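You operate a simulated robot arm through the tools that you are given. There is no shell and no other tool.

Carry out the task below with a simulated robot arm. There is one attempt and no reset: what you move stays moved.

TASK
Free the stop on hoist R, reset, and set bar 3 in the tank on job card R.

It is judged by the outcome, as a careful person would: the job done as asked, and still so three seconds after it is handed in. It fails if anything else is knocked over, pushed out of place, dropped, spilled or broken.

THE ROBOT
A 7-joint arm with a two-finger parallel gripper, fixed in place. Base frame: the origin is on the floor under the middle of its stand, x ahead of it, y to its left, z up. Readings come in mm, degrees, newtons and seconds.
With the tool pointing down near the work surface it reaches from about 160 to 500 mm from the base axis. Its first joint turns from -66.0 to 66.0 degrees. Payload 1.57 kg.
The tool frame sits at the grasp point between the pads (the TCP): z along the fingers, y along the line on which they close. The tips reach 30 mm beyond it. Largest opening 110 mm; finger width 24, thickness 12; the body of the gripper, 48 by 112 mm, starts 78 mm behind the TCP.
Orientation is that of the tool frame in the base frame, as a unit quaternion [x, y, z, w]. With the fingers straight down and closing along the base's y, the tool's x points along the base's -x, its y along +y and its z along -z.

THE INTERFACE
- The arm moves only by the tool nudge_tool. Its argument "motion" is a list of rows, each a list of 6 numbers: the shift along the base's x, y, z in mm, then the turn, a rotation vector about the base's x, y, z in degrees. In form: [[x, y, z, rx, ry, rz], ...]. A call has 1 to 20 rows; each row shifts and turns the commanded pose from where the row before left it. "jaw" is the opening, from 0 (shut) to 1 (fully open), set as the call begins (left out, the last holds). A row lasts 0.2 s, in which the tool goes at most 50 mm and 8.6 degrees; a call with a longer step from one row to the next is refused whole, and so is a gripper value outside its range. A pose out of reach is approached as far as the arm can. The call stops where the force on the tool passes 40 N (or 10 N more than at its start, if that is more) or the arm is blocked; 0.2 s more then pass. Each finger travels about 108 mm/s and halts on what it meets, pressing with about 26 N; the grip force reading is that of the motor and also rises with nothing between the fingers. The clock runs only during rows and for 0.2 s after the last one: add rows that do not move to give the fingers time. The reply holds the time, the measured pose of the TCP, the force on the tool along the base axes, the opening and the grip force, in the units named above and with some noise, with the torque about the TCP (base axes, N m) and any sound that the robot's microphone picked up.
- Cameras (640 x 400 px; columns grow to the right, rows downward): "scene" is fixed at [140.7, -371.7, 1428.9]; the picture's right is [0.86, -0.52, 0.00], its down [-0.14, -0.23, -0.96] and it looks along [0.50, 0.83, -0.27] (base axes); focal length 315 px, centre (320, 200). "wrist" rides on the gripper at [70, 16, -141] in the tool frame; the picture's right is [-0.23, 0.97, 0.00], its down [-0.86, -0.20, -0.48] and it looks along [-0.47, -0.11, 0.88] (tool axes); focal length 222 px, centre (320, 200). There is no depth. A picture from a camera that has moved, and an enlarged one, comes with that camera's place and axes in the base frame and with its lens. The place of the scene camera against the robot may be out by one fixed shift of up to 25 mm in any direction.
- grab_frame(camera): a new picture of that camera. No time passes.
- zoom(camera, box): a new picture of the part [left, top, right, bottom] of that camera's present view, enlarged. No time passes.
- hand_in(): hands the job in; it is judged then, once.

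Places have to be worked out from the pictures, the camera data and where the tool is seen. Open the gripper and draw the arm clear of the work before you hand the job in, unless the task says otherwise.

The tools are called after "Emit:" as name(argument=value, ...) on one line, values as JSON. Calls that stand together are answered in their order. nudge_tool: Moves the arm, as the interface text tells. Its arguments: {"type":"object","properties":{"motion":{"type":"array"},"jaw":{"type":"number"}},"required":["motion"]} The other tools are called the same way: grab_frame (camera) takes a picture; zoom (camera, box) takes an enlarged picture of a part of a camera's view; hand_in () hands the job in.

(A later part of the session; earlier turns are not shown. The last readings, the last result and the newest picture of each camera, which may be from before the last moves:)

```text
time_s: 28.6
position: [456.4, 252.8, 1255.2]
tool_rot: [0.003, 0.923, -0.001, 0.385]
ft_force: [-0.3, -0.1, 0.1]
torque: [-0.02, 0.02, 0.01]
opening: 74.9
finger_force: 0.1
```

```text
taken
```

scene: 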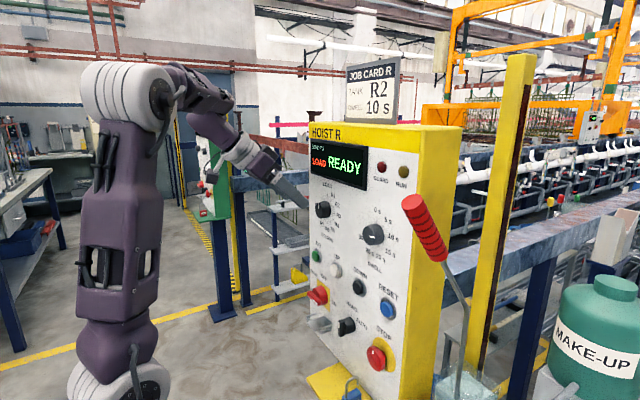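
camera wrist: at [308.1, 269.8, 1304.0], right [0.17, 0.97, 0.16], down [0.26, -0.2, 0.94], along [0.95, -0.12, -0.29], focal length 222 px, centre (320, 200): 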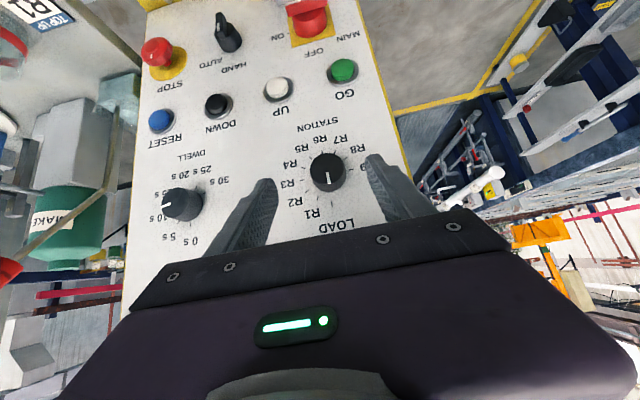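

READY still shown. I zoom on the STATION knob to centre the jaws on it.

Emit:
zoom(camera="wrist", box=[240, 110, 420, 240])

Emit:
zoom(camera="scene", box=[250, 140, 400, 260])

```text
3.08 times, centred on (330, 175) of wrist
camera zoom: at [308.1, 269.8, 1304.0], right [0.17, 0.97, 0.16], down [0.26, -0.2, 0.94], along [0.95, -0.12, -0.29], focal length 684 px, centre (289, 277)
```

zoom: 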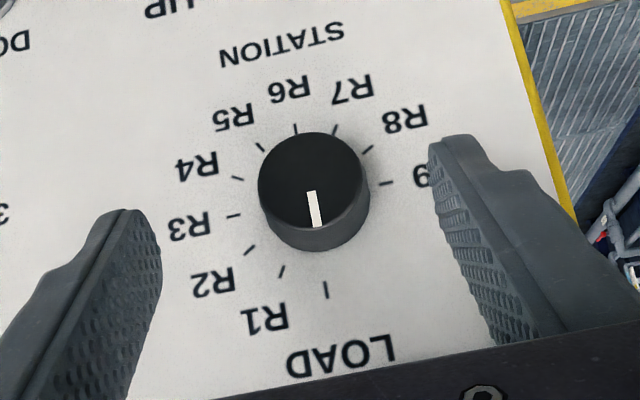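

```text
3.33 times, centred on (325, 200) of scene
camera zoom: at [140.8, -371.6, 1428.9], right [0.86, -0.52, 0.0], down [-0.14, -0.23, -0.96], along [0.5, 0.83, -0.27], focal length 1050 px, centre (303, 200)
```

zoom: 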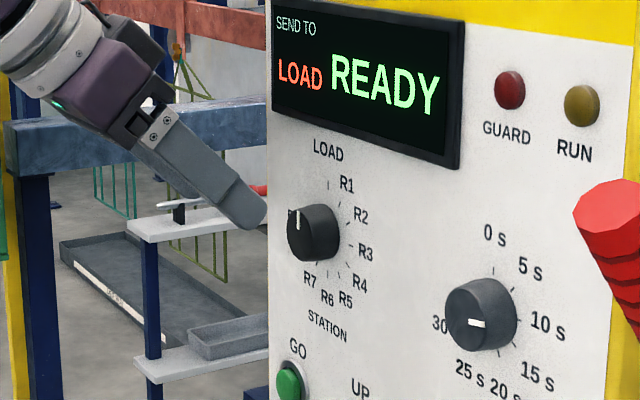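

Knob axis is about y 254, z 1199.5, face near x 538, diameter about 40 mm. I pre-rotate the hand -30° at a stand-off, so the 60° clockwise turn runs symmetrically.

Emit:
nudge_tool(motion=[[3, 9, 1, -7.5, 0, 0], [3, 9, 1, -7.5, 0, 0], [3, 9, 1, -7.5, 0, 0], [3, 9, 1, -7.5, 0, 0], [0, 0, 0, 0, 0, 0]])

Emit:
grab_frame(camera="wrist")

Emit:
grab_frame(camera="scene")

```text
time_s: 29.8
position: [467.3, 285.8, 1258.6]
tool_rot: [-0.096, 0.891, -0.242, 0.372]
ft_force: [-1.6, -0.4, -0.1]
torque: [0.0, 0.0, 0.01]
opening: 74.8
finger_force: 0.0
```

```text
taken
camera wrist: at [319.4, 326.8, 1292.8], right [0.17, 0.92, -0.35], down [0.26, 0.3, 0.92], along [0.95, -0.24, -0.19], focal length 222 px, centre (320, 200)
```

wrist: 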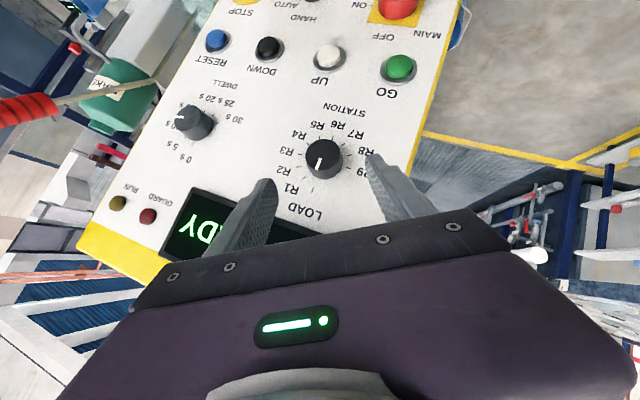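

```text
taken
```

scene: 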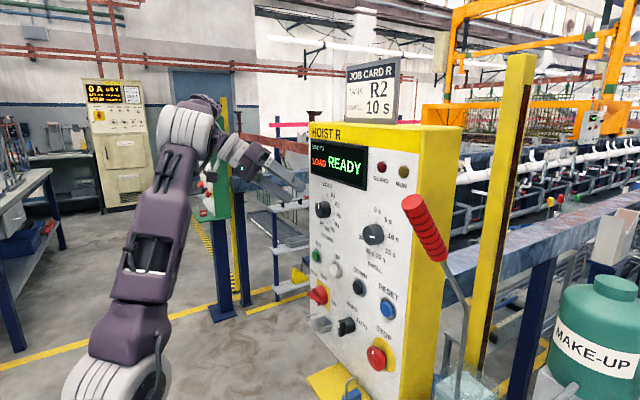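

Aligned. I advance along the tilted tool axis most of the way, then check.

Emit:
nudge_tool(motion=[[14, -6, -12, 0, 0, 0], [14, -6, -12, 0, 0, 0], [14, -6, -12, 0, 0, 0], [0, 0, 0, 0, 0, 0]])

Emit:
grab_frame(camera="wrist")

Emit:
zoom(camera="scene", box=[240, 140, 400, 260])

```text
time_s: 30.8
position: [509.8, 268.5, 1223.3]
tool_rot: [-0.097, 0.891, -0.24, 0.372]
ft_force: [-0.9, -0.1, 0.2]
torque: [-0.01, 0.0, -0.03]
opening: 75.1
finger_force: 0.0
```

```text
taken
camera wrist: at [360.9, 308.8, 1257.2], right [0.17, 0.92, -0.35], down [0.26, 0.3, 0.92], along [0.95, -0.24, -0.19], focal length 222 px, centre (320, 200)
```

wrist: 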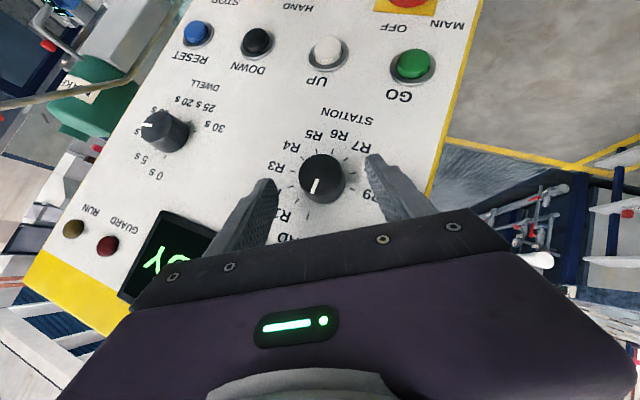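

```text
3.33 times, centred on (320, 200) of scene
camera zoom: at [140.7, -371.7, 1428.9], right [0.86, -0.52, 0.0], down [-0.14, -0.23, -0.96], along [0.5, 0.83, -0.27], focal length 1050 px, centre (320, 200)
```

zoom: 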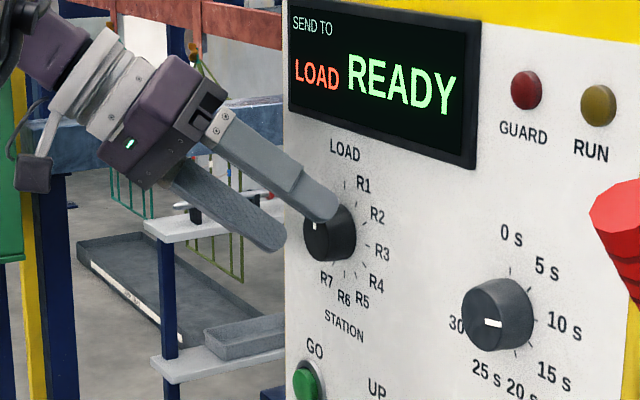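

Centred. I make the final advance and close on the knob.

Emit:
nudge_tool(motion=[[5, -2.6, -4.3, 0, 0, 0], [5, -2.6, -4.3, 0, 0, 0], [5, -2.5, -4.3, 0, 0, 0], [0, 0, 0, 0, 0, 0]])

Emit:
zoom(camera="wrist", box=[240, 110, 420, 240])

Emit:
zoom(camera="scene", box=[240, 140, 400, 260])

```text
time_s: 31.8
position: [524.7, 261.5, 1210.9]
tool_rot: [-0.096, 0.891, -0.241, 0.372]
ft_force: [0.6, 0.2, -0.9]
torque: [0.0, -0.01, 0.0]
opening: 74.8
finger_force: 0.2
```

```text
3.08 times, centred on (330, 175) of wrist
camera zoom: at [377.0, 301.4, 1245.4], right [0.17, 0.92, -0.35], down [0.26, 0.3, 0.92], along [0.95, -0.24, -0.19], focal length 684 px, centre (289, 277)
```

zoom: 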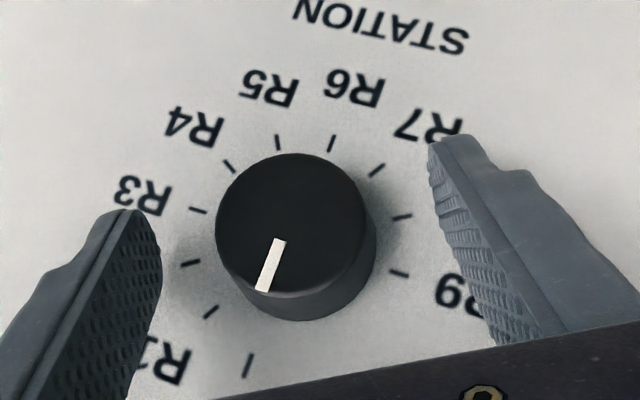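

```text
3.33 times, centred on (320, 200) of scene
camera zoom: at [140.7, -371.7, 1428.9], right [0.86, -0.52, 0.0], down [-0.14, -0.23, -0.96], along [0.5, 0.83, -0.27], focal length 1050 px, centre (320, 200)
```

zoom: 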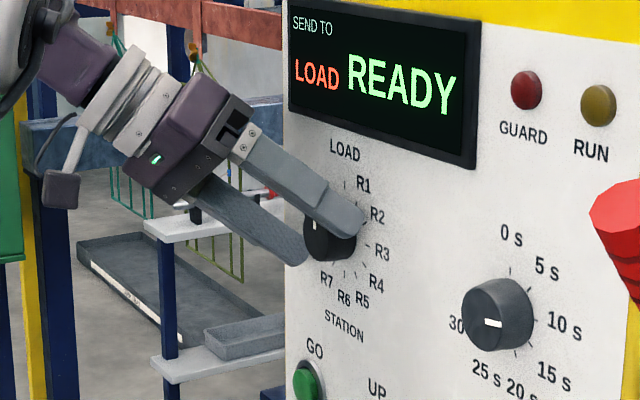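

Emit:
nudge_tool(motion=[[0, 0, 0, 0, 0, 0], [0, 0, 0, 0, 0, 0], [0, 0, 0, 0, 0, 0]], jaw=0.2)

Emit:
zoom(camera="wrist", box=[240, 110, 420, 240])

```text
time_s: 32.6
position: [525.4, 262.0, 1211.4]
tool_rot: [-0.096, 0.891, -0.24, 0.373]
ft_force: [1.6, 2.0, -3.0]
torque: [0.05, -0.14, 0.25]
opening: 40.6
finger_force: 45.5
```

```text
3.08 times, centred on (330, 175) of wrist
camera zoom: at [377.0, 301.5, 1245.4], right [0.17, 0.92, -0.35], down [0.26, 0.3, 0.92], along [0.95, -0.24, -0.19], focal length 684 px, centre (289, 277)
```

zoom: 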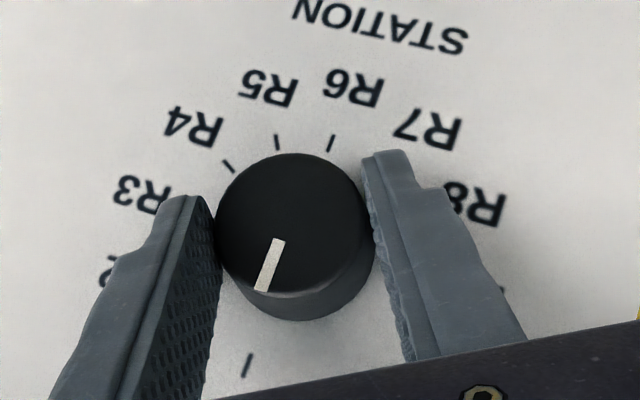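

Gripped at 40.6 mm, nicely centred. I turn clockwise about the knob axis by 30° first and check the display.

Emit:
nudge_tool(motion=[[0, -1.61, 0.8, 7.5, 0, 0], [0, -1.7, 0.58, 7.5, 0, 0], [0, -1.76, 0.35, 7.5, 0, 0], [0, -1.8, 0.12, 7.5, 0, 0]])

Emit:
zoom(camera="wrist", box=[240, 110, 420, 240])

Emit:
grab_frame(camera="scene")

```text
time_s: 33.6
position: [524.9, 254.8, 1211.4]
tool_rot: [0.003, 0.922, 0.0, 0.386]
ft_force: [6.0, 11.7, 6.7]
torque: [0.14, -0.14, 0.22]
opening: 40.7
finger_force: 45.1
```

```text
3.08 times, centred on (330, 175) of wrist
camera zoom: at [376.6, 272.0, 1262.2], right [0.16, 0.97, 0.16], down [0.26, -0.2, 0.94], along [0.95, -0.11, -0.29], focal length 684 px, centre (289, 277)
```

zoom: 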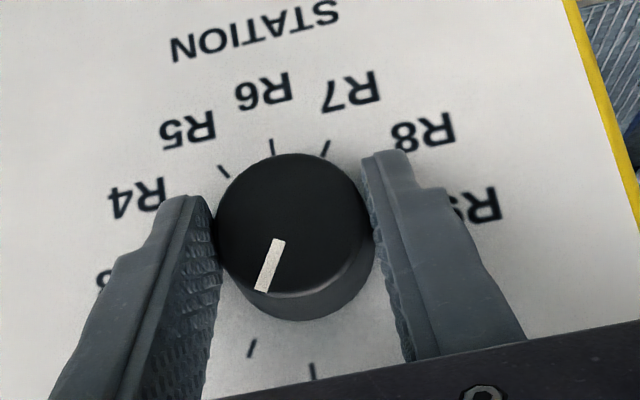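

```text
taken
```

scene: 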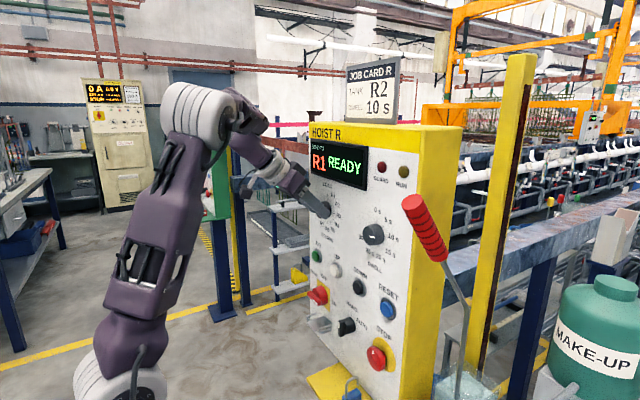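

The display now reads R1. I turn another 30°, with a small +y correction for the side force.

Emit:
nudge_tool(motion=[[0, -0.9, -0.12, 7.5, 0, 0], [0, -1.6, -0.35, 7.5, 0, 0], [0, -1.7, -0.58, 7.5, 0, 0], [0, -1.6, -0.8, 7.5, 0, 0]])

Emit:
zoom(camera="wrist", box=[240, 110, 420, 240])

Emit:
grab_frame(camera="scene")

```text
time_s: 34.6
position: [524.9, 248.4, 1211.4]
tool_rot: [0.104, 0.892, 0.24, 0.37]
ft_force: [12.4, 13.5, 10.8]
torque: [0.2, -0.03, 0.25]
opening: 40.6
finger_force: 45.2
```

```text
3.08 times, centred on (330, 175) of wrist
camera zoom: at [376.6, 238.7, 1262.8], right [0.17, 0.76, 0.63], down [0.26, -0.65, 0.71], along [0.95, 0.04, -0.31], focal length 684 px, centre (289, 277)
```

zoom: 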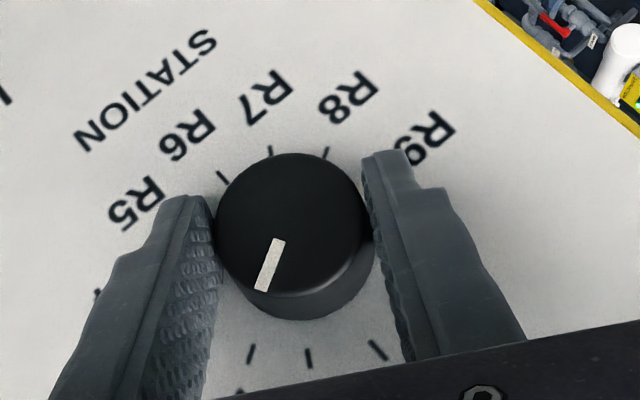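

```text
taken
```

scene: 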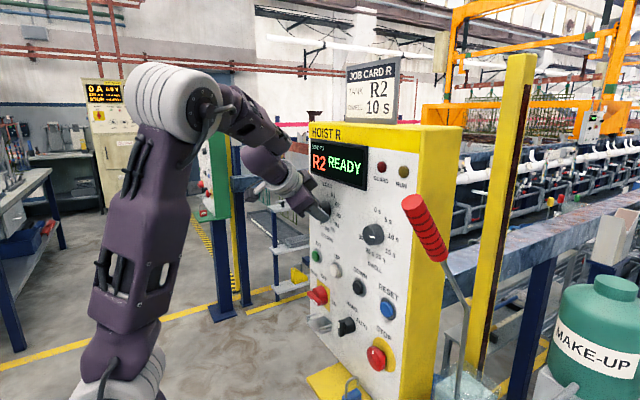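

R2 READY. I open the jaws, back straight out along the tool axis, then level the hand.

Emit:
nudge_tool(motion=[[0, 0, 0, 0, 0, 0], [0, 0, 0, 0, 0, 0], [-14, -7, 12, 0, 0, 0], [-14, -7, 12, 0, 0, 0], [-14, -7, 12, 0, 0, 0], [-5, 7, 0, -7.5, 0, 0], [-5, 7, 0, -7.5, 0, 0], [-5, 7, 0, -7.5, 0, 0], [-5, 7, 0, -7.5, 0, 0], [0, 0, 0, 0, 0, 0]], jaw=0.68)

Emit:
grab_frame(camera="wrist")

Emit:
grab_frame(camera="scene")

```text
time_s: 36.8
position: [462.4, 256.6, 1246.1]
tool_rot: [0.004, 0.923, -0.004, 0.385]
ft_force: [-0.4, 0.1, 1.0]
torque: [-0.02, 0.0, -0.03]
opening: 74.7
finger_force: 0.0
```

```text
taken
camera wrist: at [314.1, 273.1, 1295.6], right [0.17, 0.97, 0.16], down [0.26, -0.2, 0.94], along [0.95, -0.12, -0.29], focal length 222 px, centre (320, 200)
```

wrist: 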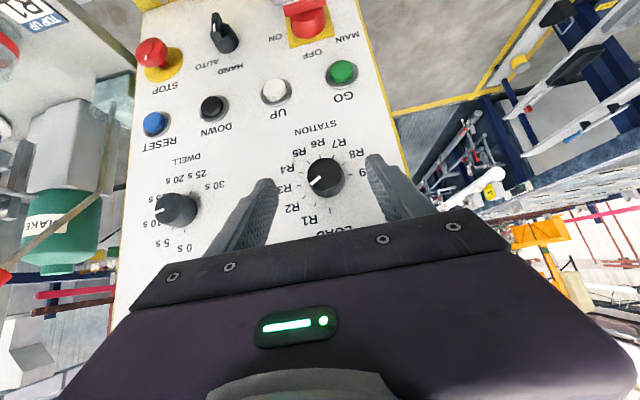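

```text
taken
```

scene: 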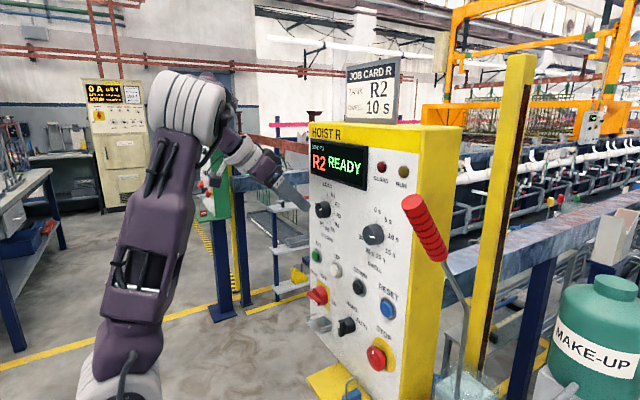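

R2 holds. The mode switch is on HAND, so GO should travel and DOWN should lower; I'll press GO (y 298, z 1059) with a closed tip and watch the display.

Emit:
nudge_tool(motion=[[0, 8, -35, 0, 0, 0], [0, 8, -35, 0, 0, 0], [3, 8, -35, 0, 0, 0], [5, 8, -35, 0, 0, 0], [5, 9.4, -34.4, 0, 0, 0], [0, 0, 0, 0, 0, 0]], jaw=0.0)

Emit:
grab_frame(camera="wrist")

Emit:
grab_frame(camera="scene")

```text
time_s: 38.2
position: [476.3, 296.7, 1072.4]
tool_rot: [0.004, 0.923, -0.002, 0.384]
ft_force: [-0.5, 0.7, -0.5]
torque: [0.02, 0.0, -0.01]
opening: 0.1
finger_force: 21.0
```

```text
taken
camera wrist: at [327.0, 314.3, 1122.5], right [0.17, 0.97, 0.16], down [0.26, -0.2, 0.94], along [0.95, -0.12, -0.29], focal length 222 px, centre (320, 200)
```

wrist: 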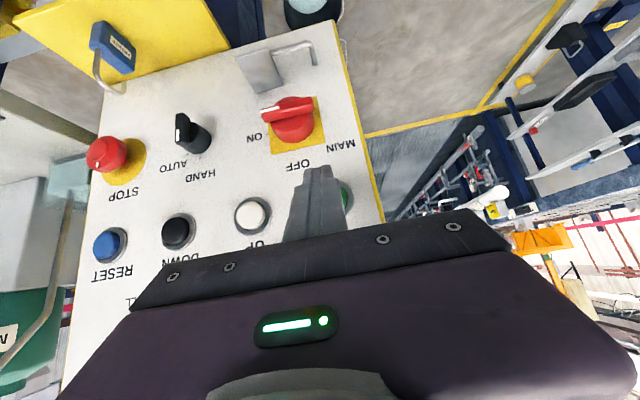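

```text
taken
```

scene: 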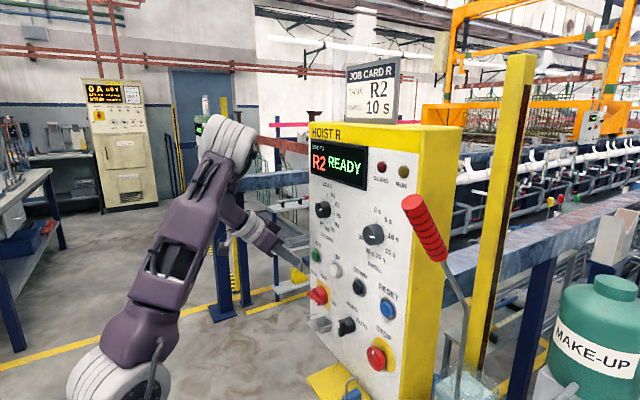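

Emit:
nudge_tool(motion=[[14, 0.5, 0, 0, 0, 0], [14, 0.5, 0, 0, 0, 0], [12, 0, 0, 0, 0, 0], [4, 0, 0, 0, 0, 0]])

Emit:
zoom(camera="wrist", box=[230, 110, 410, 240])

Emit:
zoom(camera="scene", box=[270, 130, 430, 330])

```text
time_s: 39.2
position: [519.7, 297.2, 1070.6]
tool_rot: [0.004, 0.923, -0.002, 0.385]
ft_force: [-0.7, -0.6, 0.1]
torque: [0.01, 0.01, -0.03]
opening: 0.0
finger_force: 21.3
```

```text
3.08 times, centred on (320, 175) of wrist
camera zoom: at [371.9, 315.3, 1121.4], right [0.17, 0.97, 0.16], down [0.26, -0.2, 0.94], along [0.95, -0.12, -0.29], focal length 684 px, centre (320, 277)
```

zoom: 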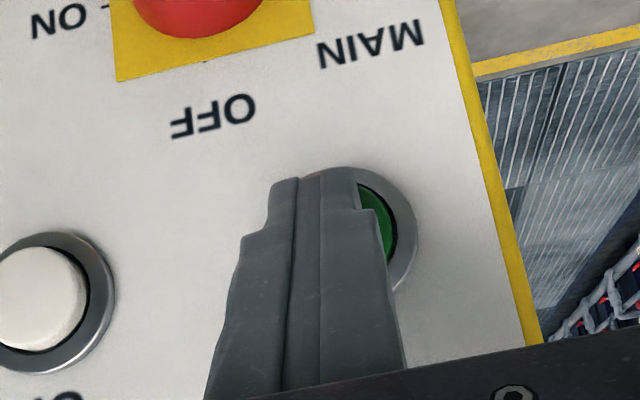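

```text
2.00 times, centred on (350, 230) of scene
camera zoom: at [140.7, -371.7, 1428.9], right [0.86, -0.52, 0.0], down [-0.14, -0.23, -0.96], along [0.5, 0.83, -0.27], focal length 630 px, centre (260, 140)
```

zoom: 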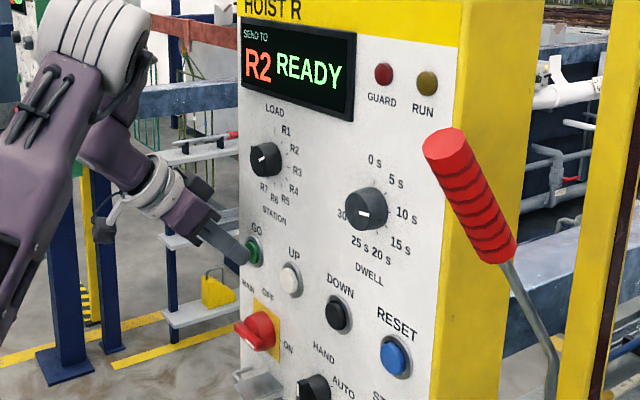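

The tip is a few millimetres off-centre to the right on GO; I shift +4 mm in y and press in small steps.

Emit:
nudge_tool(motion=[[0, 4, 0, 0, 0, 0], [2.5, 0, 0, 0, 0, 0], [2.5, 0, 0, 0, 0, 0], [2, 0, 0, 0, 0, 0]])

Emit:
grab_frame(camera="scene")

```text
time_s: 40.2
position: [526.2, 302.3, 1071.2]
tool_rot: [0.003, 0.923, -0.001, 0.384]
ft_force: [-6.2, 1.7, 0.9]
torque: [0.05, 0.0, 0.07]
opening: 0.1
finger_force: 21.5
heard: click
```

```text
taken
```

scene: 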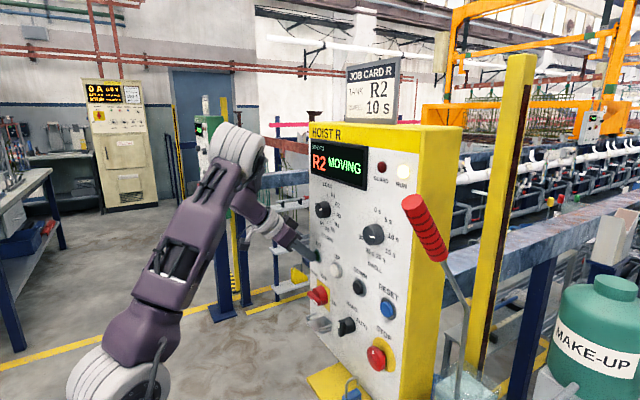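

Click: display "R2 MOVING" and the RUN lamp is lit. I back off the button and let time pass while watching the display.

Emit:
nudge_tool(motion=[[-15, 0, 0, 0, 0, 0], [-20, 0, 0, 0, 0, 0], [-15, 0, 0, 0, 0, 0], [0, 0, 0, 0, 0, 0], [0, 0, 0, 0, 0, 0], [0, 0, 0, 0, 0, 0], [0, 0, 0, 0, 0, 0], [0, 0, 0, 0, 0, 0]])

Emit:
grab_frame(camera="scene")

Emit:
grab_frame(camera="wrist")

```text
time_s: 42.0
position: [478.4, 301.7, 1072.6]
tool_rot: [0.004, 0.923, -0.003, 0.384]
ft_force: [0.3, 0.2, 0.8]
torque: [0.02, 0.01, -0.02]
opening: 0.0
finger_force: 21.1
```

```text
taken
```

scene: 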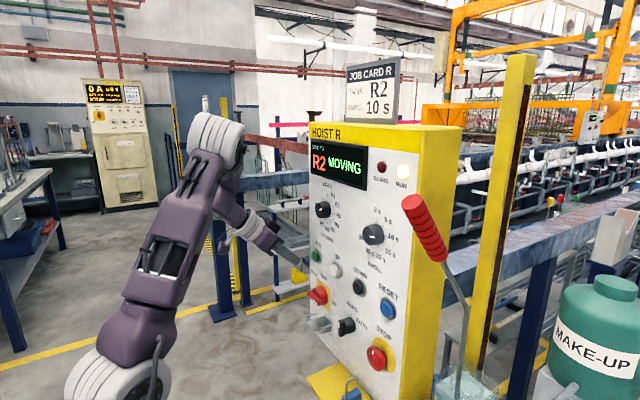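

```text
taken
camera wrist: at [329.2, 318.9, 1122.8], right [0.17, 0.97, 0.16], down [0.26, -0.2, 0.94], along [0.95, -0.12, -0.29], focal length 222 px, centre (320, 200)
```

wrist: 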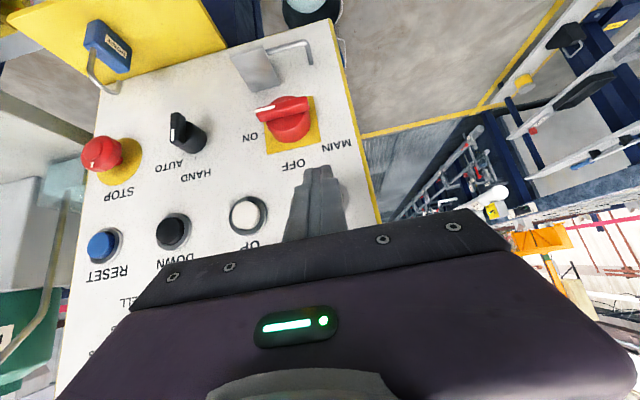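

Still moving. I use the time to shift in front of the DOWN button (y about 115), staying back from the panel.

Emit:
nudge_tool(motion=[[0, -31, 0, 0, 0, 0], [0, -31, 0, 0, 0, 0], [0, -31, 0, 0, 0, 0], [0, -31, 0, 0, 0, 0], [0, -31, 0, 0, 0, 0], [0, -31, 0, 0, 0, 0], [0, 0, 0, 0, 0, 0], [0, 0, 0, 0, 0, 0], [0, 0, 0, 0, 0, 0], [0, 0, 0, 0, 0, 0]])

Emit:
grab_frame(camera="scene")

Emit:
grab_frame(camera="wrist")

```text
time_s: 44.2
position: [477.6, 115.4, 1070.7]
tool_rot: [0.003, 0.923, -0.001, 0.384]
ft_force: [-0.4, -0.2, 0.2]
torque: [-0.01, 0.0, -0.01]
opening: 0.0
finger_force: 21.4
```

```text
taken
```

scene: 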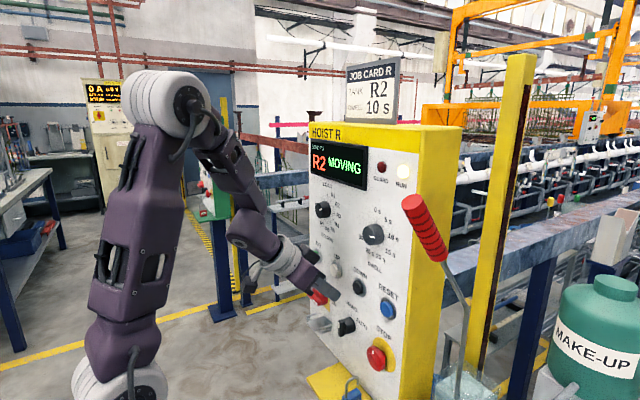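

```text
taken
camera wrist: at [328.3, 132.8, 1121.3], right [0.17, 0.97, 0.16], down [0.26, -0.2, 0.94], along [0.95, -0.12, -0.29], focal length 222 px, centre (320, 200)
```

wrist: 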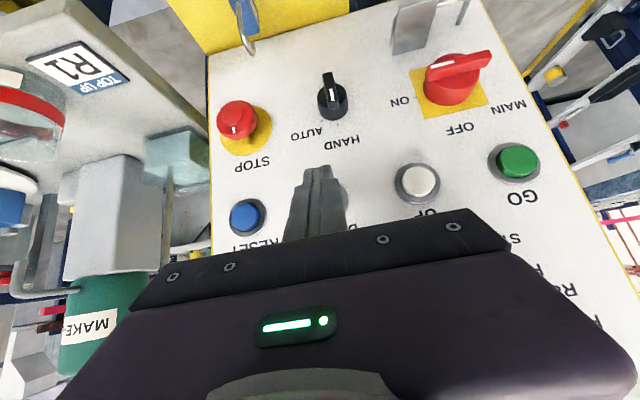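

Still "R2 MOVING". I wait in place.

Emit:
nudge_tool(motion=[[0, 0, 0, 0, 0, 0], [0, 0, 0, 0, 0, 0], [0, 0, 0, 0, 0, 0], [0, 0, 0, 0, 0, 0], [0, 0, 0, 0, 0, 0], [0, 0, 0, 0, 0, 0], [0, 0, 0, 0, 0, 0], [0, 0, 0, 0, 0, 0], [0, 0, 0, 0, 0, 0], [0, 0, 0, 0, 0, 0], [0, 0, 0, 0, 0, 0], [0, 0, 0, 0, 0, 0], [0, 0, 0, 0, 0, 0], [0, 0, 0, 0, 0, 0], [0, 0, 0, 0, 0, 0]])

Emit:
grab_frame(camera="scene")

```text
time_s: 47.4
position: [476.8, 114.9, 1071.2]
tool_rot: [0.004, 0.923, -0.002, 0.384]
ft_force: [0.5, 0.3, 0.7]
torque: [-0.02, 0.0, 0.03]
opening: 0.1
finger_force: 21.0
```

```text
taken
```

scene: 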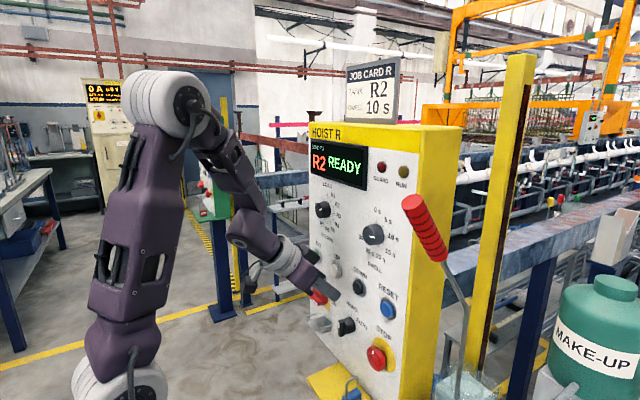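

Travel finished: "R2 READY", lamp off. Before lowering anything, I go back to the look-out pose used earlier to confirm hoist R with bar 3 is at R2 and the tank below is free.

Emit:
nudge_tool(motion=[[-30, -10, 20, 0, 0, 0], [-30, -10, 20, 0, 0, 0], [-30, -10, 20, 0, 0, 0], [-24, -18, 38, 0, 0, 0], [-24, -18, 38, 0, 0, 0], [-24, -18, 38, 0, 0, 0], [-24, -18, 38, 0, 0, 0], [-24, -18, 38, 0, 0, 0], [0, -10, 15, 0, -8, 0], [0, -10, 15, 0, -8, 0], [0, -10, 15, 0, -8, 0], [0, -10, 15, 0, -8, 0]])

Emit:
grab_frame(camera="scene")

```text
time_s: 50.0
position: [266.5, -43.1, 1381.2]
tool_rot: [0.003, 0.78, 0.0, 0.625]
ft_force: [-0.8, 0.1, -0.8]
torque: [0.02, 0.02, -0.02]
opening: 0.1
finger_force: 21.6
```

```text
taken
```

scene: 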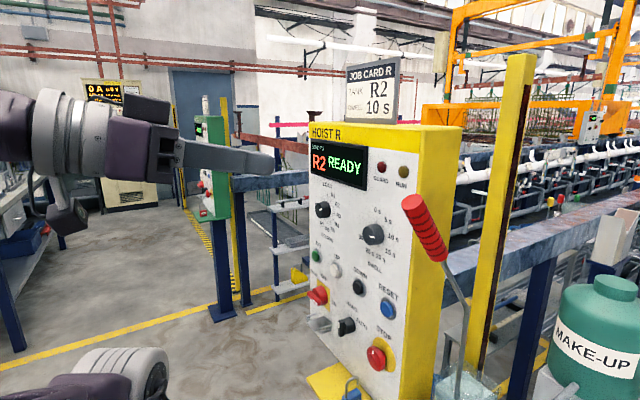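

Emit:
nudge_tool(motion=[[-3, -8, 3, 0, 0, -8], [-3, -8, 3, 0, 0, -8], [-3, -8, 3, 0, 0, -8], [-3, -8, 3, 0, 0, -8], [-3, -8, 3, 0, 0, -8]])

Emit:
grab_frame(camera="wrist")

Emit:
zoom(camera="wrist", box=[380, 40, 640, 215])

```text
time_s: 51.2
position: [252.4, -85.3, 1395.3]
tool_rot: [0.271, 0.733, -0.215, 0.586]
ft_force: [0.0, -0.2, -0.2]
torque: [0.01, 0.01, 0.02]
opening: 0.0
finger_force: 21.7
```

```text
taken
camera wrist: at [146.5, 27.4, 1358.7], right [0.67, 0.71, 0.23], down [-0.34, 0.03, 0.94], along [0.66, -0.71, 0.26], focal length 222 px, centre (320, 200)
```

wrist: 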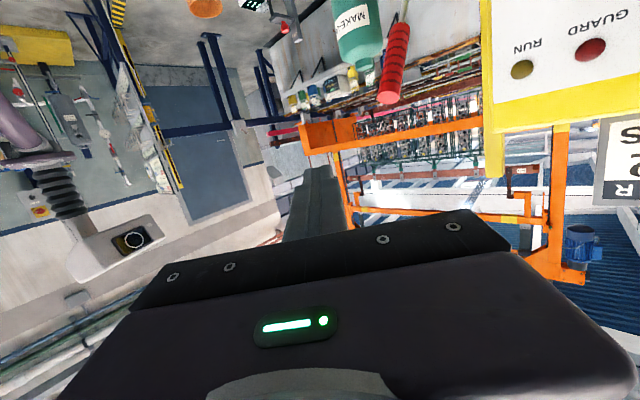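

```text
2.29 times, centred on (510, 128) of wrist
camera zoom: at [146.5, 27.4, 1358.7], right [0.67, 0.71, 0.23], down [-0.34, 0.03, 0.94], along [0.66, -0.71, 0.26], focal length 508 px, centre (-114, 366)
```

zoom: 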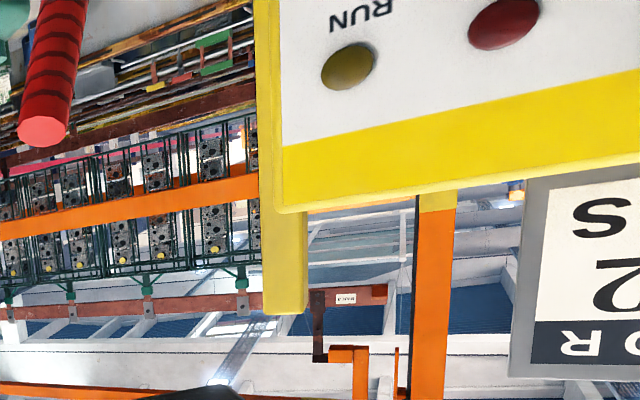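

The hoist has moved nearer with its bar still raised. I zoom in on the bar label, overhead signs and what lies beneath the bar.

Emit:
zoom(camera="wrist", box=[500, 150, 540, 175])

Emit:
zoom(camera="wrist", box=[480, 180, 640, 300])

Emit:
zoom(camera="wrist", box=[280, 50, 500, 180])

Emit:
zoom(camera="wrist", box=[340, 60, 500, 130])

```text
16.00 times, centred on (520, 162) of wrist
camera zoom: at [146.5, 27.4, 1358.7], right [0.67, 0.71, 0.23], down [-0.34, 0.03, 0.94], along [0.66, -0.71, 0.26], focal length 3554 px, centre (-2880, 800)
```

zoom: 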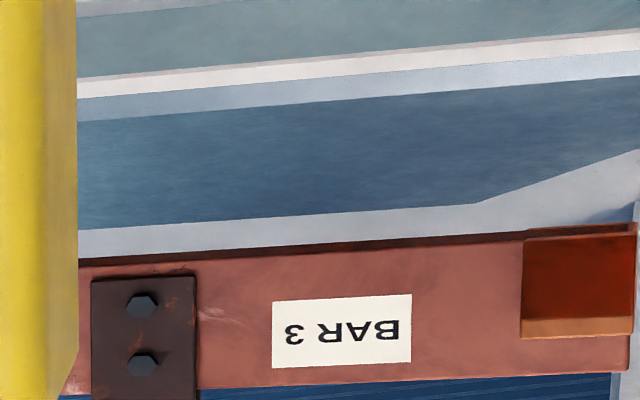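

```text
3.33 times, centred on (560, 240) of wrist
camera zoom: at [146.5, 27.4, 1358.7], right [0.67, 0.71, 0.23], down [-0.34, 0.03, 0.94], along [0.66, -0.71, 0.26], focal length 740 px, centre (-480, 67)
```

zoom: 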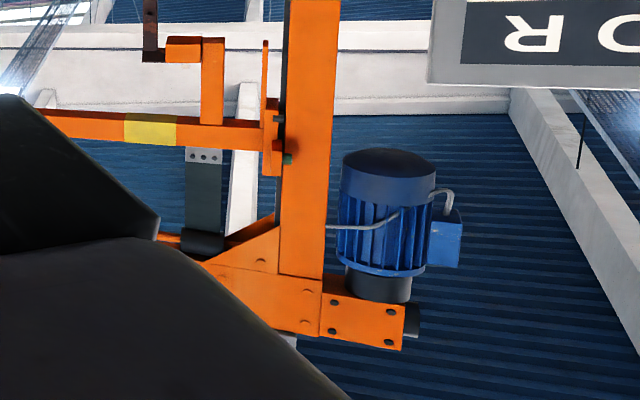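

```text
2.91 times, centred on (390, 115) of wrist
camera zoom: at [146.5, 27.4, 1358.7], right [0.67, 0.71, 0.23], down [-0.34, 0.03, 0.94], along [0.66, -0.71, 0.26], focal length 646 px, centre (116, 447)
```

zoom: 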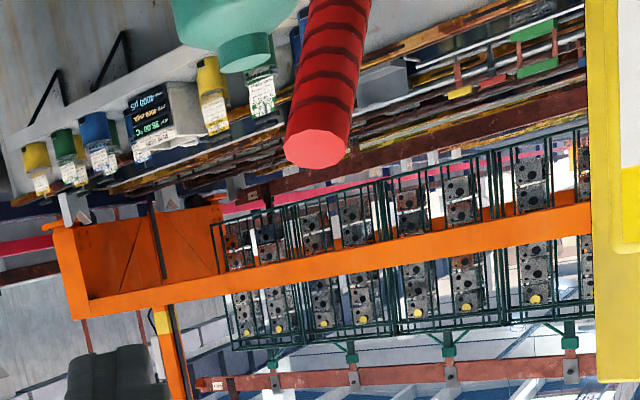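

```text
4.00 times, centred on (420, 95) of wrist
camera zoom: at [146.5, 27.4, 1358.7], right [0.67, 0.71, 0.23], down [-0.34, 0.03, 0.94], along [0.66, -0.71, 0.26], focal length 888 px, centre (-80, 620)
```

zoom: 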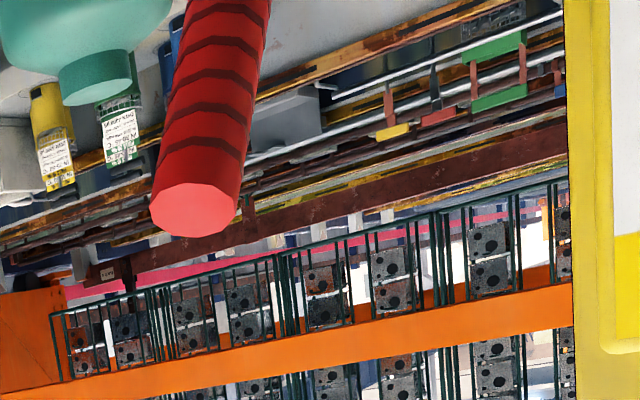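

Bar 3 is still on the hoist, and comparing bearings puts BAR 4 one station beyond (R3), with the R2 saddles empty. I retrace the path back to the stand-off in front of DOWN.

Emit:
nudge_tool(motion=[[3, 8, -3, 0, 0, 8], [3, 8, -3, 0, 0, 8], [3, 8, -3, 0, 0, 8], [3, 8, -3, 0, 0, 8], [3, 8, -3, 0, 0, 8], [0, 10, -15, 0, 8, 0], [0, 10, -15, 0, 8, 0], [0, 10, -15, 0, 8, 0], [0, 10, -15, 0, 8, 0]])

Emit:
nudge_tool(motion=[[24, 18, -38, 0, 0, 0], [24, 18, -38, 0, 0, 0], [24, 18, -38, 0, 0, 0], [24, 18, -38, 0, 0, 0], [24, 18, -38, 0, 0, 0], [30, 10, -20, 0, 0, 0], [30, 10, -20, 0, 0, 0], [30, 10, -20, 0, 0, 0], [0, 0, 0, 0, 0, 0]])

Emit:
grab_frame(camera="wrist")

Emit:
grab_frame(camera="scene")

```text
time_s: 53.2
position: [264.9, -4.4, 1320.4]
tool_rot: [0.002, 0.923, -0.002, 0.384]
ft_force: [-0.5, 0.3, -0.3]
torque: [-0.04, -0.06, -0.02]
opening: 0.0
finger_force: 21.3
```

```text
time_s: 55.2
position: [479.2, 117.8, 1072.0]
tool_rot: [0.003, 0.923, -0.002, 0.384]
ft_force: [-0.1, 0.8, -0.1]
torque: [-0.01, 0.01, 0.03]
opening: 0.0
finger_force: 21.3
```

```text
taken
camera wrist: at [330.2, 134.6, 1121.0], right [0.17, 0.97, 0.16], down [0.26, -0.2, 0.94], along [0.95, -0.12, -0.29], focal length 222 px, centre (320, 200)
```

wrist: 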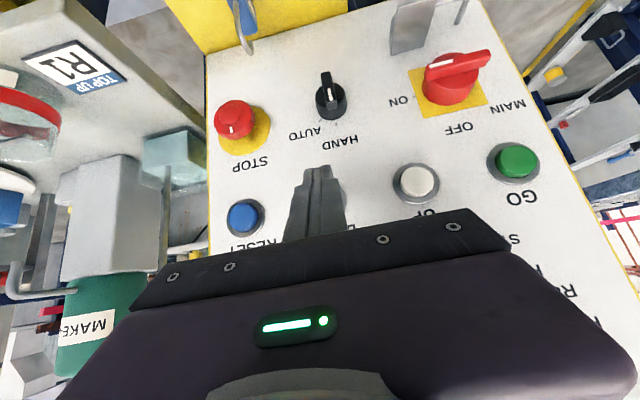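

```text
taken
```

scene: 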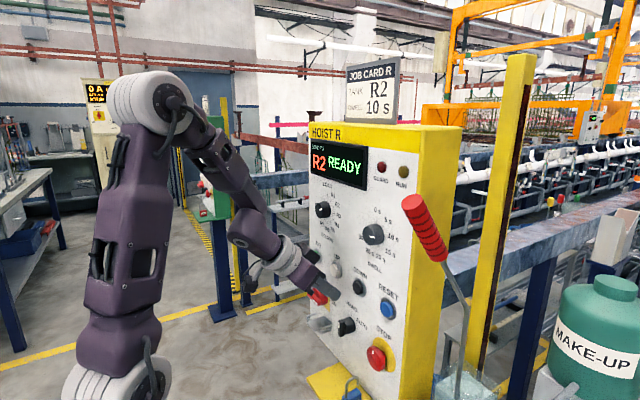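

I advance to just short of the DOWN button and check alignment.

Emit:
nudge_tool(motion=[[14, 0, 0, 0, 0, 0], [14, 0, 0, 0, 0, 0], [12, 0, 0, 0, 0, 0]])

Emit:
zoom(camera="wrist", box=[230, 110, 410, 240])

Emit:
zoom(camera="scene", box=[300, 240, 440, 340])

```text
time_s: 56.0
position: [518.7, 116.1, 1070.3]
tool_rot: [0.003, 0.923, -0.002, 0.385]
ft_force: [-0.7, 0.7, 0.2]
torque: [0.0, 0.0, 0.02]
opening: 0.0
finger_force: 20.9
```

```text
3.08 times, centred on (320, 175) of wrist
camera zoom: at [368.8, 133.5, 1120.3], right [0.17, 0.97, 0.16], down [0.26, -0.2, 0.94], along [0.95, -0.12, -0.29], focal length 684 px, centre (320, 277)
```

zoom: 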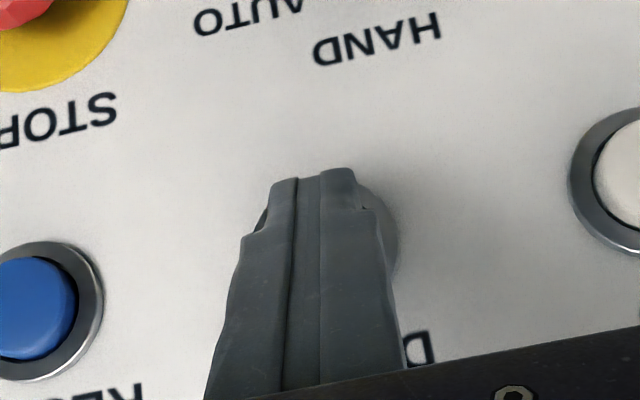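

```text
4.00 times, centred on (370, 290) of scene
camera zoom: at [140.7, -371.7, 1428.9], right [0.86, -0.52, 0.0], down [-0.14, -0.23, -0.96], along [0.5, 0.83, -0.27], focal length 1260 px, centre (120, -160)
```

zoom: 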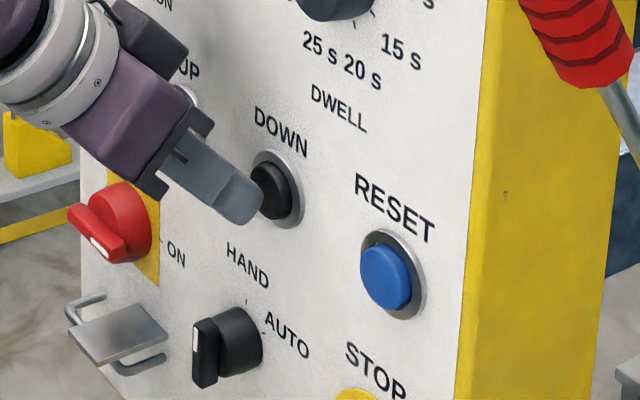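

Well aligned. I press DOWN in small steps.

Emit:
nudge_tool(motion=[[3, 0, 0, 0, 0, 0], [2.5, 0, 0, 0, 0, 0], [2.5, 0, 0, 0, 0, 0]])

Emit:
grab_frame(camera="scene")

```text
time_s: 56.8
position: [525.0, 115.8, 1070.4]
tool_rot: [0.003, 0.923, -0.002, 0.384]
ft_force: [-4.1, -0.9, 1.3]
torque: [0.01, 0.01, -0.02]
opening: 0.1
finger_force: 21.0
heard: click
```

```text
taken
```

scene: 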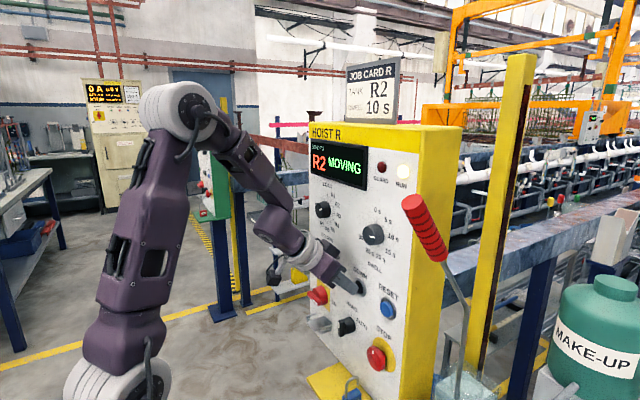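

Click, "R2 MOVING": it is lowering. In case DOWN is hold-to-run, I keep the button held and wait.

Emit:
nudge_tool(motion=[[1, 0, 0, 0, 0, 0], [0, 0, 0, 0, 0, 0], [0, 0, 0, 0, 0, 0], [0, 0, 0, 0, 0, 0], [0, 0, 0, 0, 0, 0], [0, 0, 0, 0, 0, 0], [0, 0, 0, 0, 0, 0], [0, 0, 0, 0, 0, 0], [0, 0, 0, 0, 0, 0], [0, 0, 0, 0, 0, 0], [0, 0, 0, 0, 0, 0], [0, 0, 0, 0, 0, 0], [0, 0, 0, 0, 0, 0], [0, 0, 0, 0, 0, 0], [0, 0, 0, 0, 0, 0], [0, 0, 0, 0, 0, 0]])

Emit:
zoom(camera="scene", box=[300, 110, 480, 222])

```text
time_s: 60.2
position: [525.2, 116.2, 1071.8]
tool_rot: [0.003, 0.923, -0.002, 0.385]
ft_force: [-4.6, 0.8, 0.6]
torque: [0.02, 0.02, 0.03]
opening: 0.1
finger_force: 21.7
```

```text
3.56 times, centred on (390, 166) of scene
camera zoom: at [140.6, -371.6, 1428.9], right [0.86, -0.52, 0.0], down [-0.14, -0.23, -0.96], along [0.5, 0.83, -0.27], focal length 1120 px, centre (71, 321)
```

zoom: 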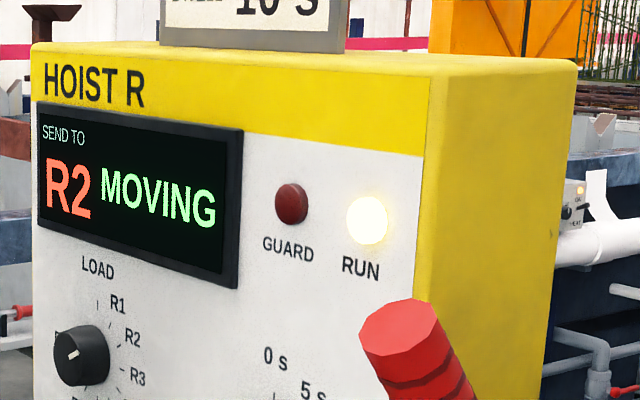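

Still moving with the RUN lamp lit. I keep holding.

Emit:
nudge_tool(motion=[[0, 0, 0, 0, 0, 0], [0, 0, 0, 0, 0, 0], [0, 0, 0, 0, 0, 0], [0, 0, 0, 0, 0, 0], [0, 0, 0, 0, 0, 0], [0, 0, 0, 0, 0, 0], [0, 0, 0, 0, 0, 0], [0, 0, 0, 0, 0, 0], [0, 0, 0, 0, 0, 0], [0, 0, 0, 0, 0, 0]])

Emit:
zoom(camera="scene", box=[300, 110, 480, 222])

```text
time_s: 62.4
position: [525.3, 116.1, 1071.8]
tool_rot: [0.003, 0.923, -0.002, 0.385]
ft_force: [-3.5, -0.2, 0.2]
torque: [0.04, 0.05, -0.02]
opening: 0.0
finger_force: 21.4
```

```text
3.56 times, centred on (390, 166) of scene
camera zoom: at [140.6, -371.7, 1428.9], right [0.86, -0.52, 0.0], down [-0.14, -0.23, -0.96], along [0.5, 0.83, -0.27], focal length 1120 px, centre (71, 321)
```

zoom: 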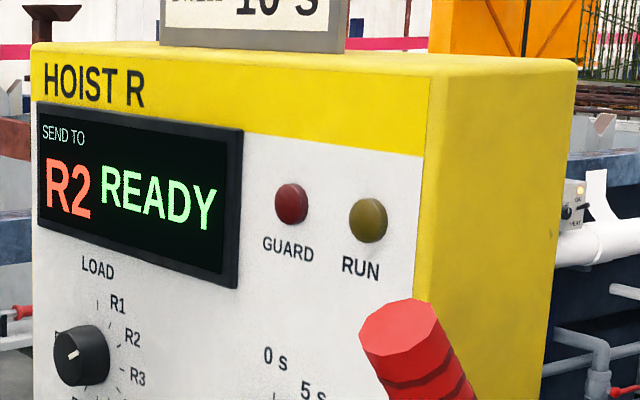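

"R2 READY", lamp off: the lowering has finished. I back straight off the button and go to the look-out pose to verify the bar is in the tank.

Emit:
nudge_tool(motion=[[-15, 0, 0, 0, 0, 0], [-15, 0, 0, 0, 0, 0], [-15, 0, 0, 0, 0, 0], [-30, -10, 20, 0, 0, 0], [-30, -10, 20, 0, 0, 0], [-30, -10, 20, 0, 0, 0], [-24, -18, 38, 0, 0, 0], [-24, -18, 38, 0, 0, 0], [-24, -18, 38, 0, 0, 0], [-24, -18, 38, 0, 0, 0], [-24, -18, 38, 0, 0, 0]])

Emit:
nudge_tool(motion=[[0, -10, 15, 0, -8, 0], [0, -10, 15, 0, -8, 0], [0, -10, 15, 0, -8, 0], [0, -10, 15, 0, -8, 0], [-3, -8, 3, 0, 0, -8], [-3, -8, 3, 0, 0, -8], [-3, -8, 3, 0, 0, -8], [-3, -8, 3, 0, 0, -8], [-3, -8, 3, 0, 0, -8]])

Emit:
grab_frame(camera="wrist")

Emit:
grab_frame(camera="scene")

```text
time_s: 64.8
position: [269.8, -4.7, 1320.2]
tool_rot: [0.003, 0.923, -0.001, 0.384]
ft_force: [-0.8, -0.1, 1.0]
torque: [0.02, 0.02, 0.02]
opening: 0.0
finger_force: 21.7
```

```text
time_s: 66.8
position: [255.6, -84.7, 1396.5]
tool_rot: [0.271, 0.732, -0.215, 0.586]
ft_force: [1.1, -0.8, 0.3]
torque: [0.01, -0.04, 0.03]
opening: 0.0
finger_force: 21.5
```

```text
taken
camera wrist: at [150.8, 27.1, 1359.7], right [0.67, 0.71, 0.22], down [-0.34, 0.03, 0.94], along [0.66, -0.71, 0.26], focal length 222 px, centre (320, 200)
```

wrist: 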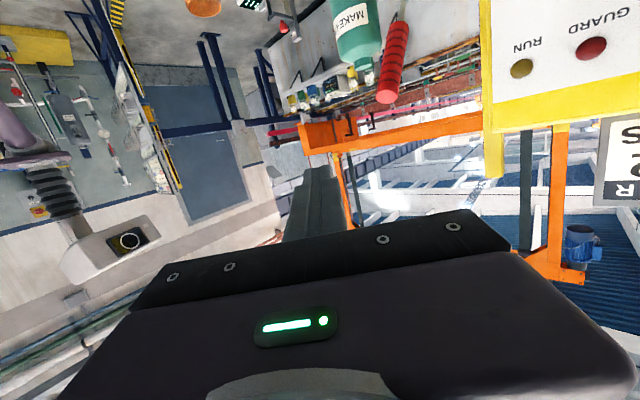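

```text
taken
```

scene: 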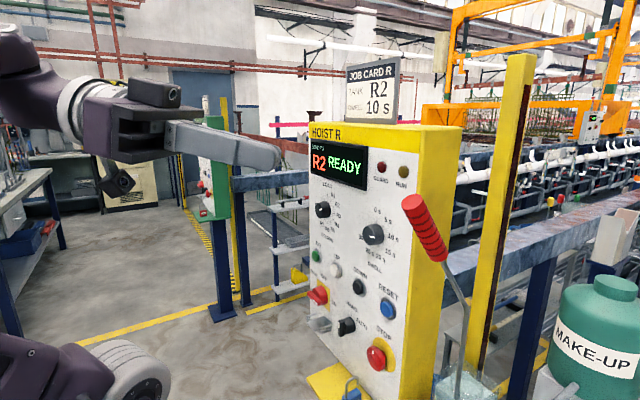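

The bar and racks no longer hang in the gantry. I zoom in to confirm BAR 3 is resting down in its tank.

Emit:
zoom(camera="wrist", box=[290, 70, 500, 180])

Emit:
zoom(camera="wrist", box=[330, 90, 410, 145])

Emit:
zoom(camera="wrist", box=[335, 105, 375, 140])

```text
3.05 times, centred on (395, 125) of wrist
camera zoom: at [150.8, 27.1, 1359.7], right [0.67, 0.71, 0.22], down [-0.34, 0.03, 0.94], along [0.66, -0.71, 0.26], focal length 677 px, centre (91, 429)
```

zoom: 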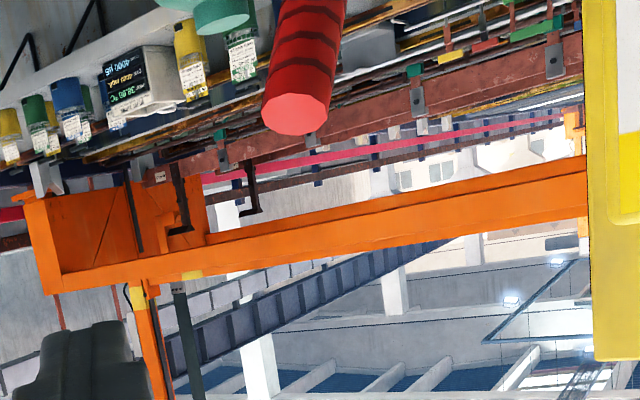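

```text
7.27 times, centred on (370, 118) of wrist
camera zoom: at [150.8, 27.1, 1359.7], right [0.67, 0.71, 0.22], down [-0.34, 0.03, 0.94], along [0.66, -0.71, 0.26], focal length 1615 px, centre (-44, 800)
```

zoom: 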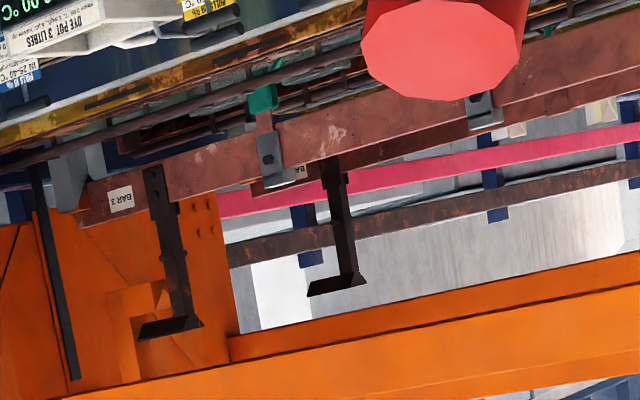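

```text
11.43 times, centred on (355, 122) of wrist
camera zoom: at [150.8, 27.1, 1359.7], right [0.67, 0.71, 0.22], down [-0.34, 0.03, 0.94], along [0.66, -0.71, 0.26], focal length 2538 px, centre (-80, 1086)
```

zoom: 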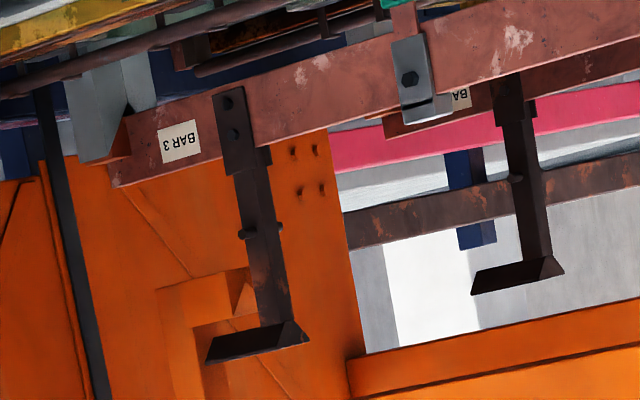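

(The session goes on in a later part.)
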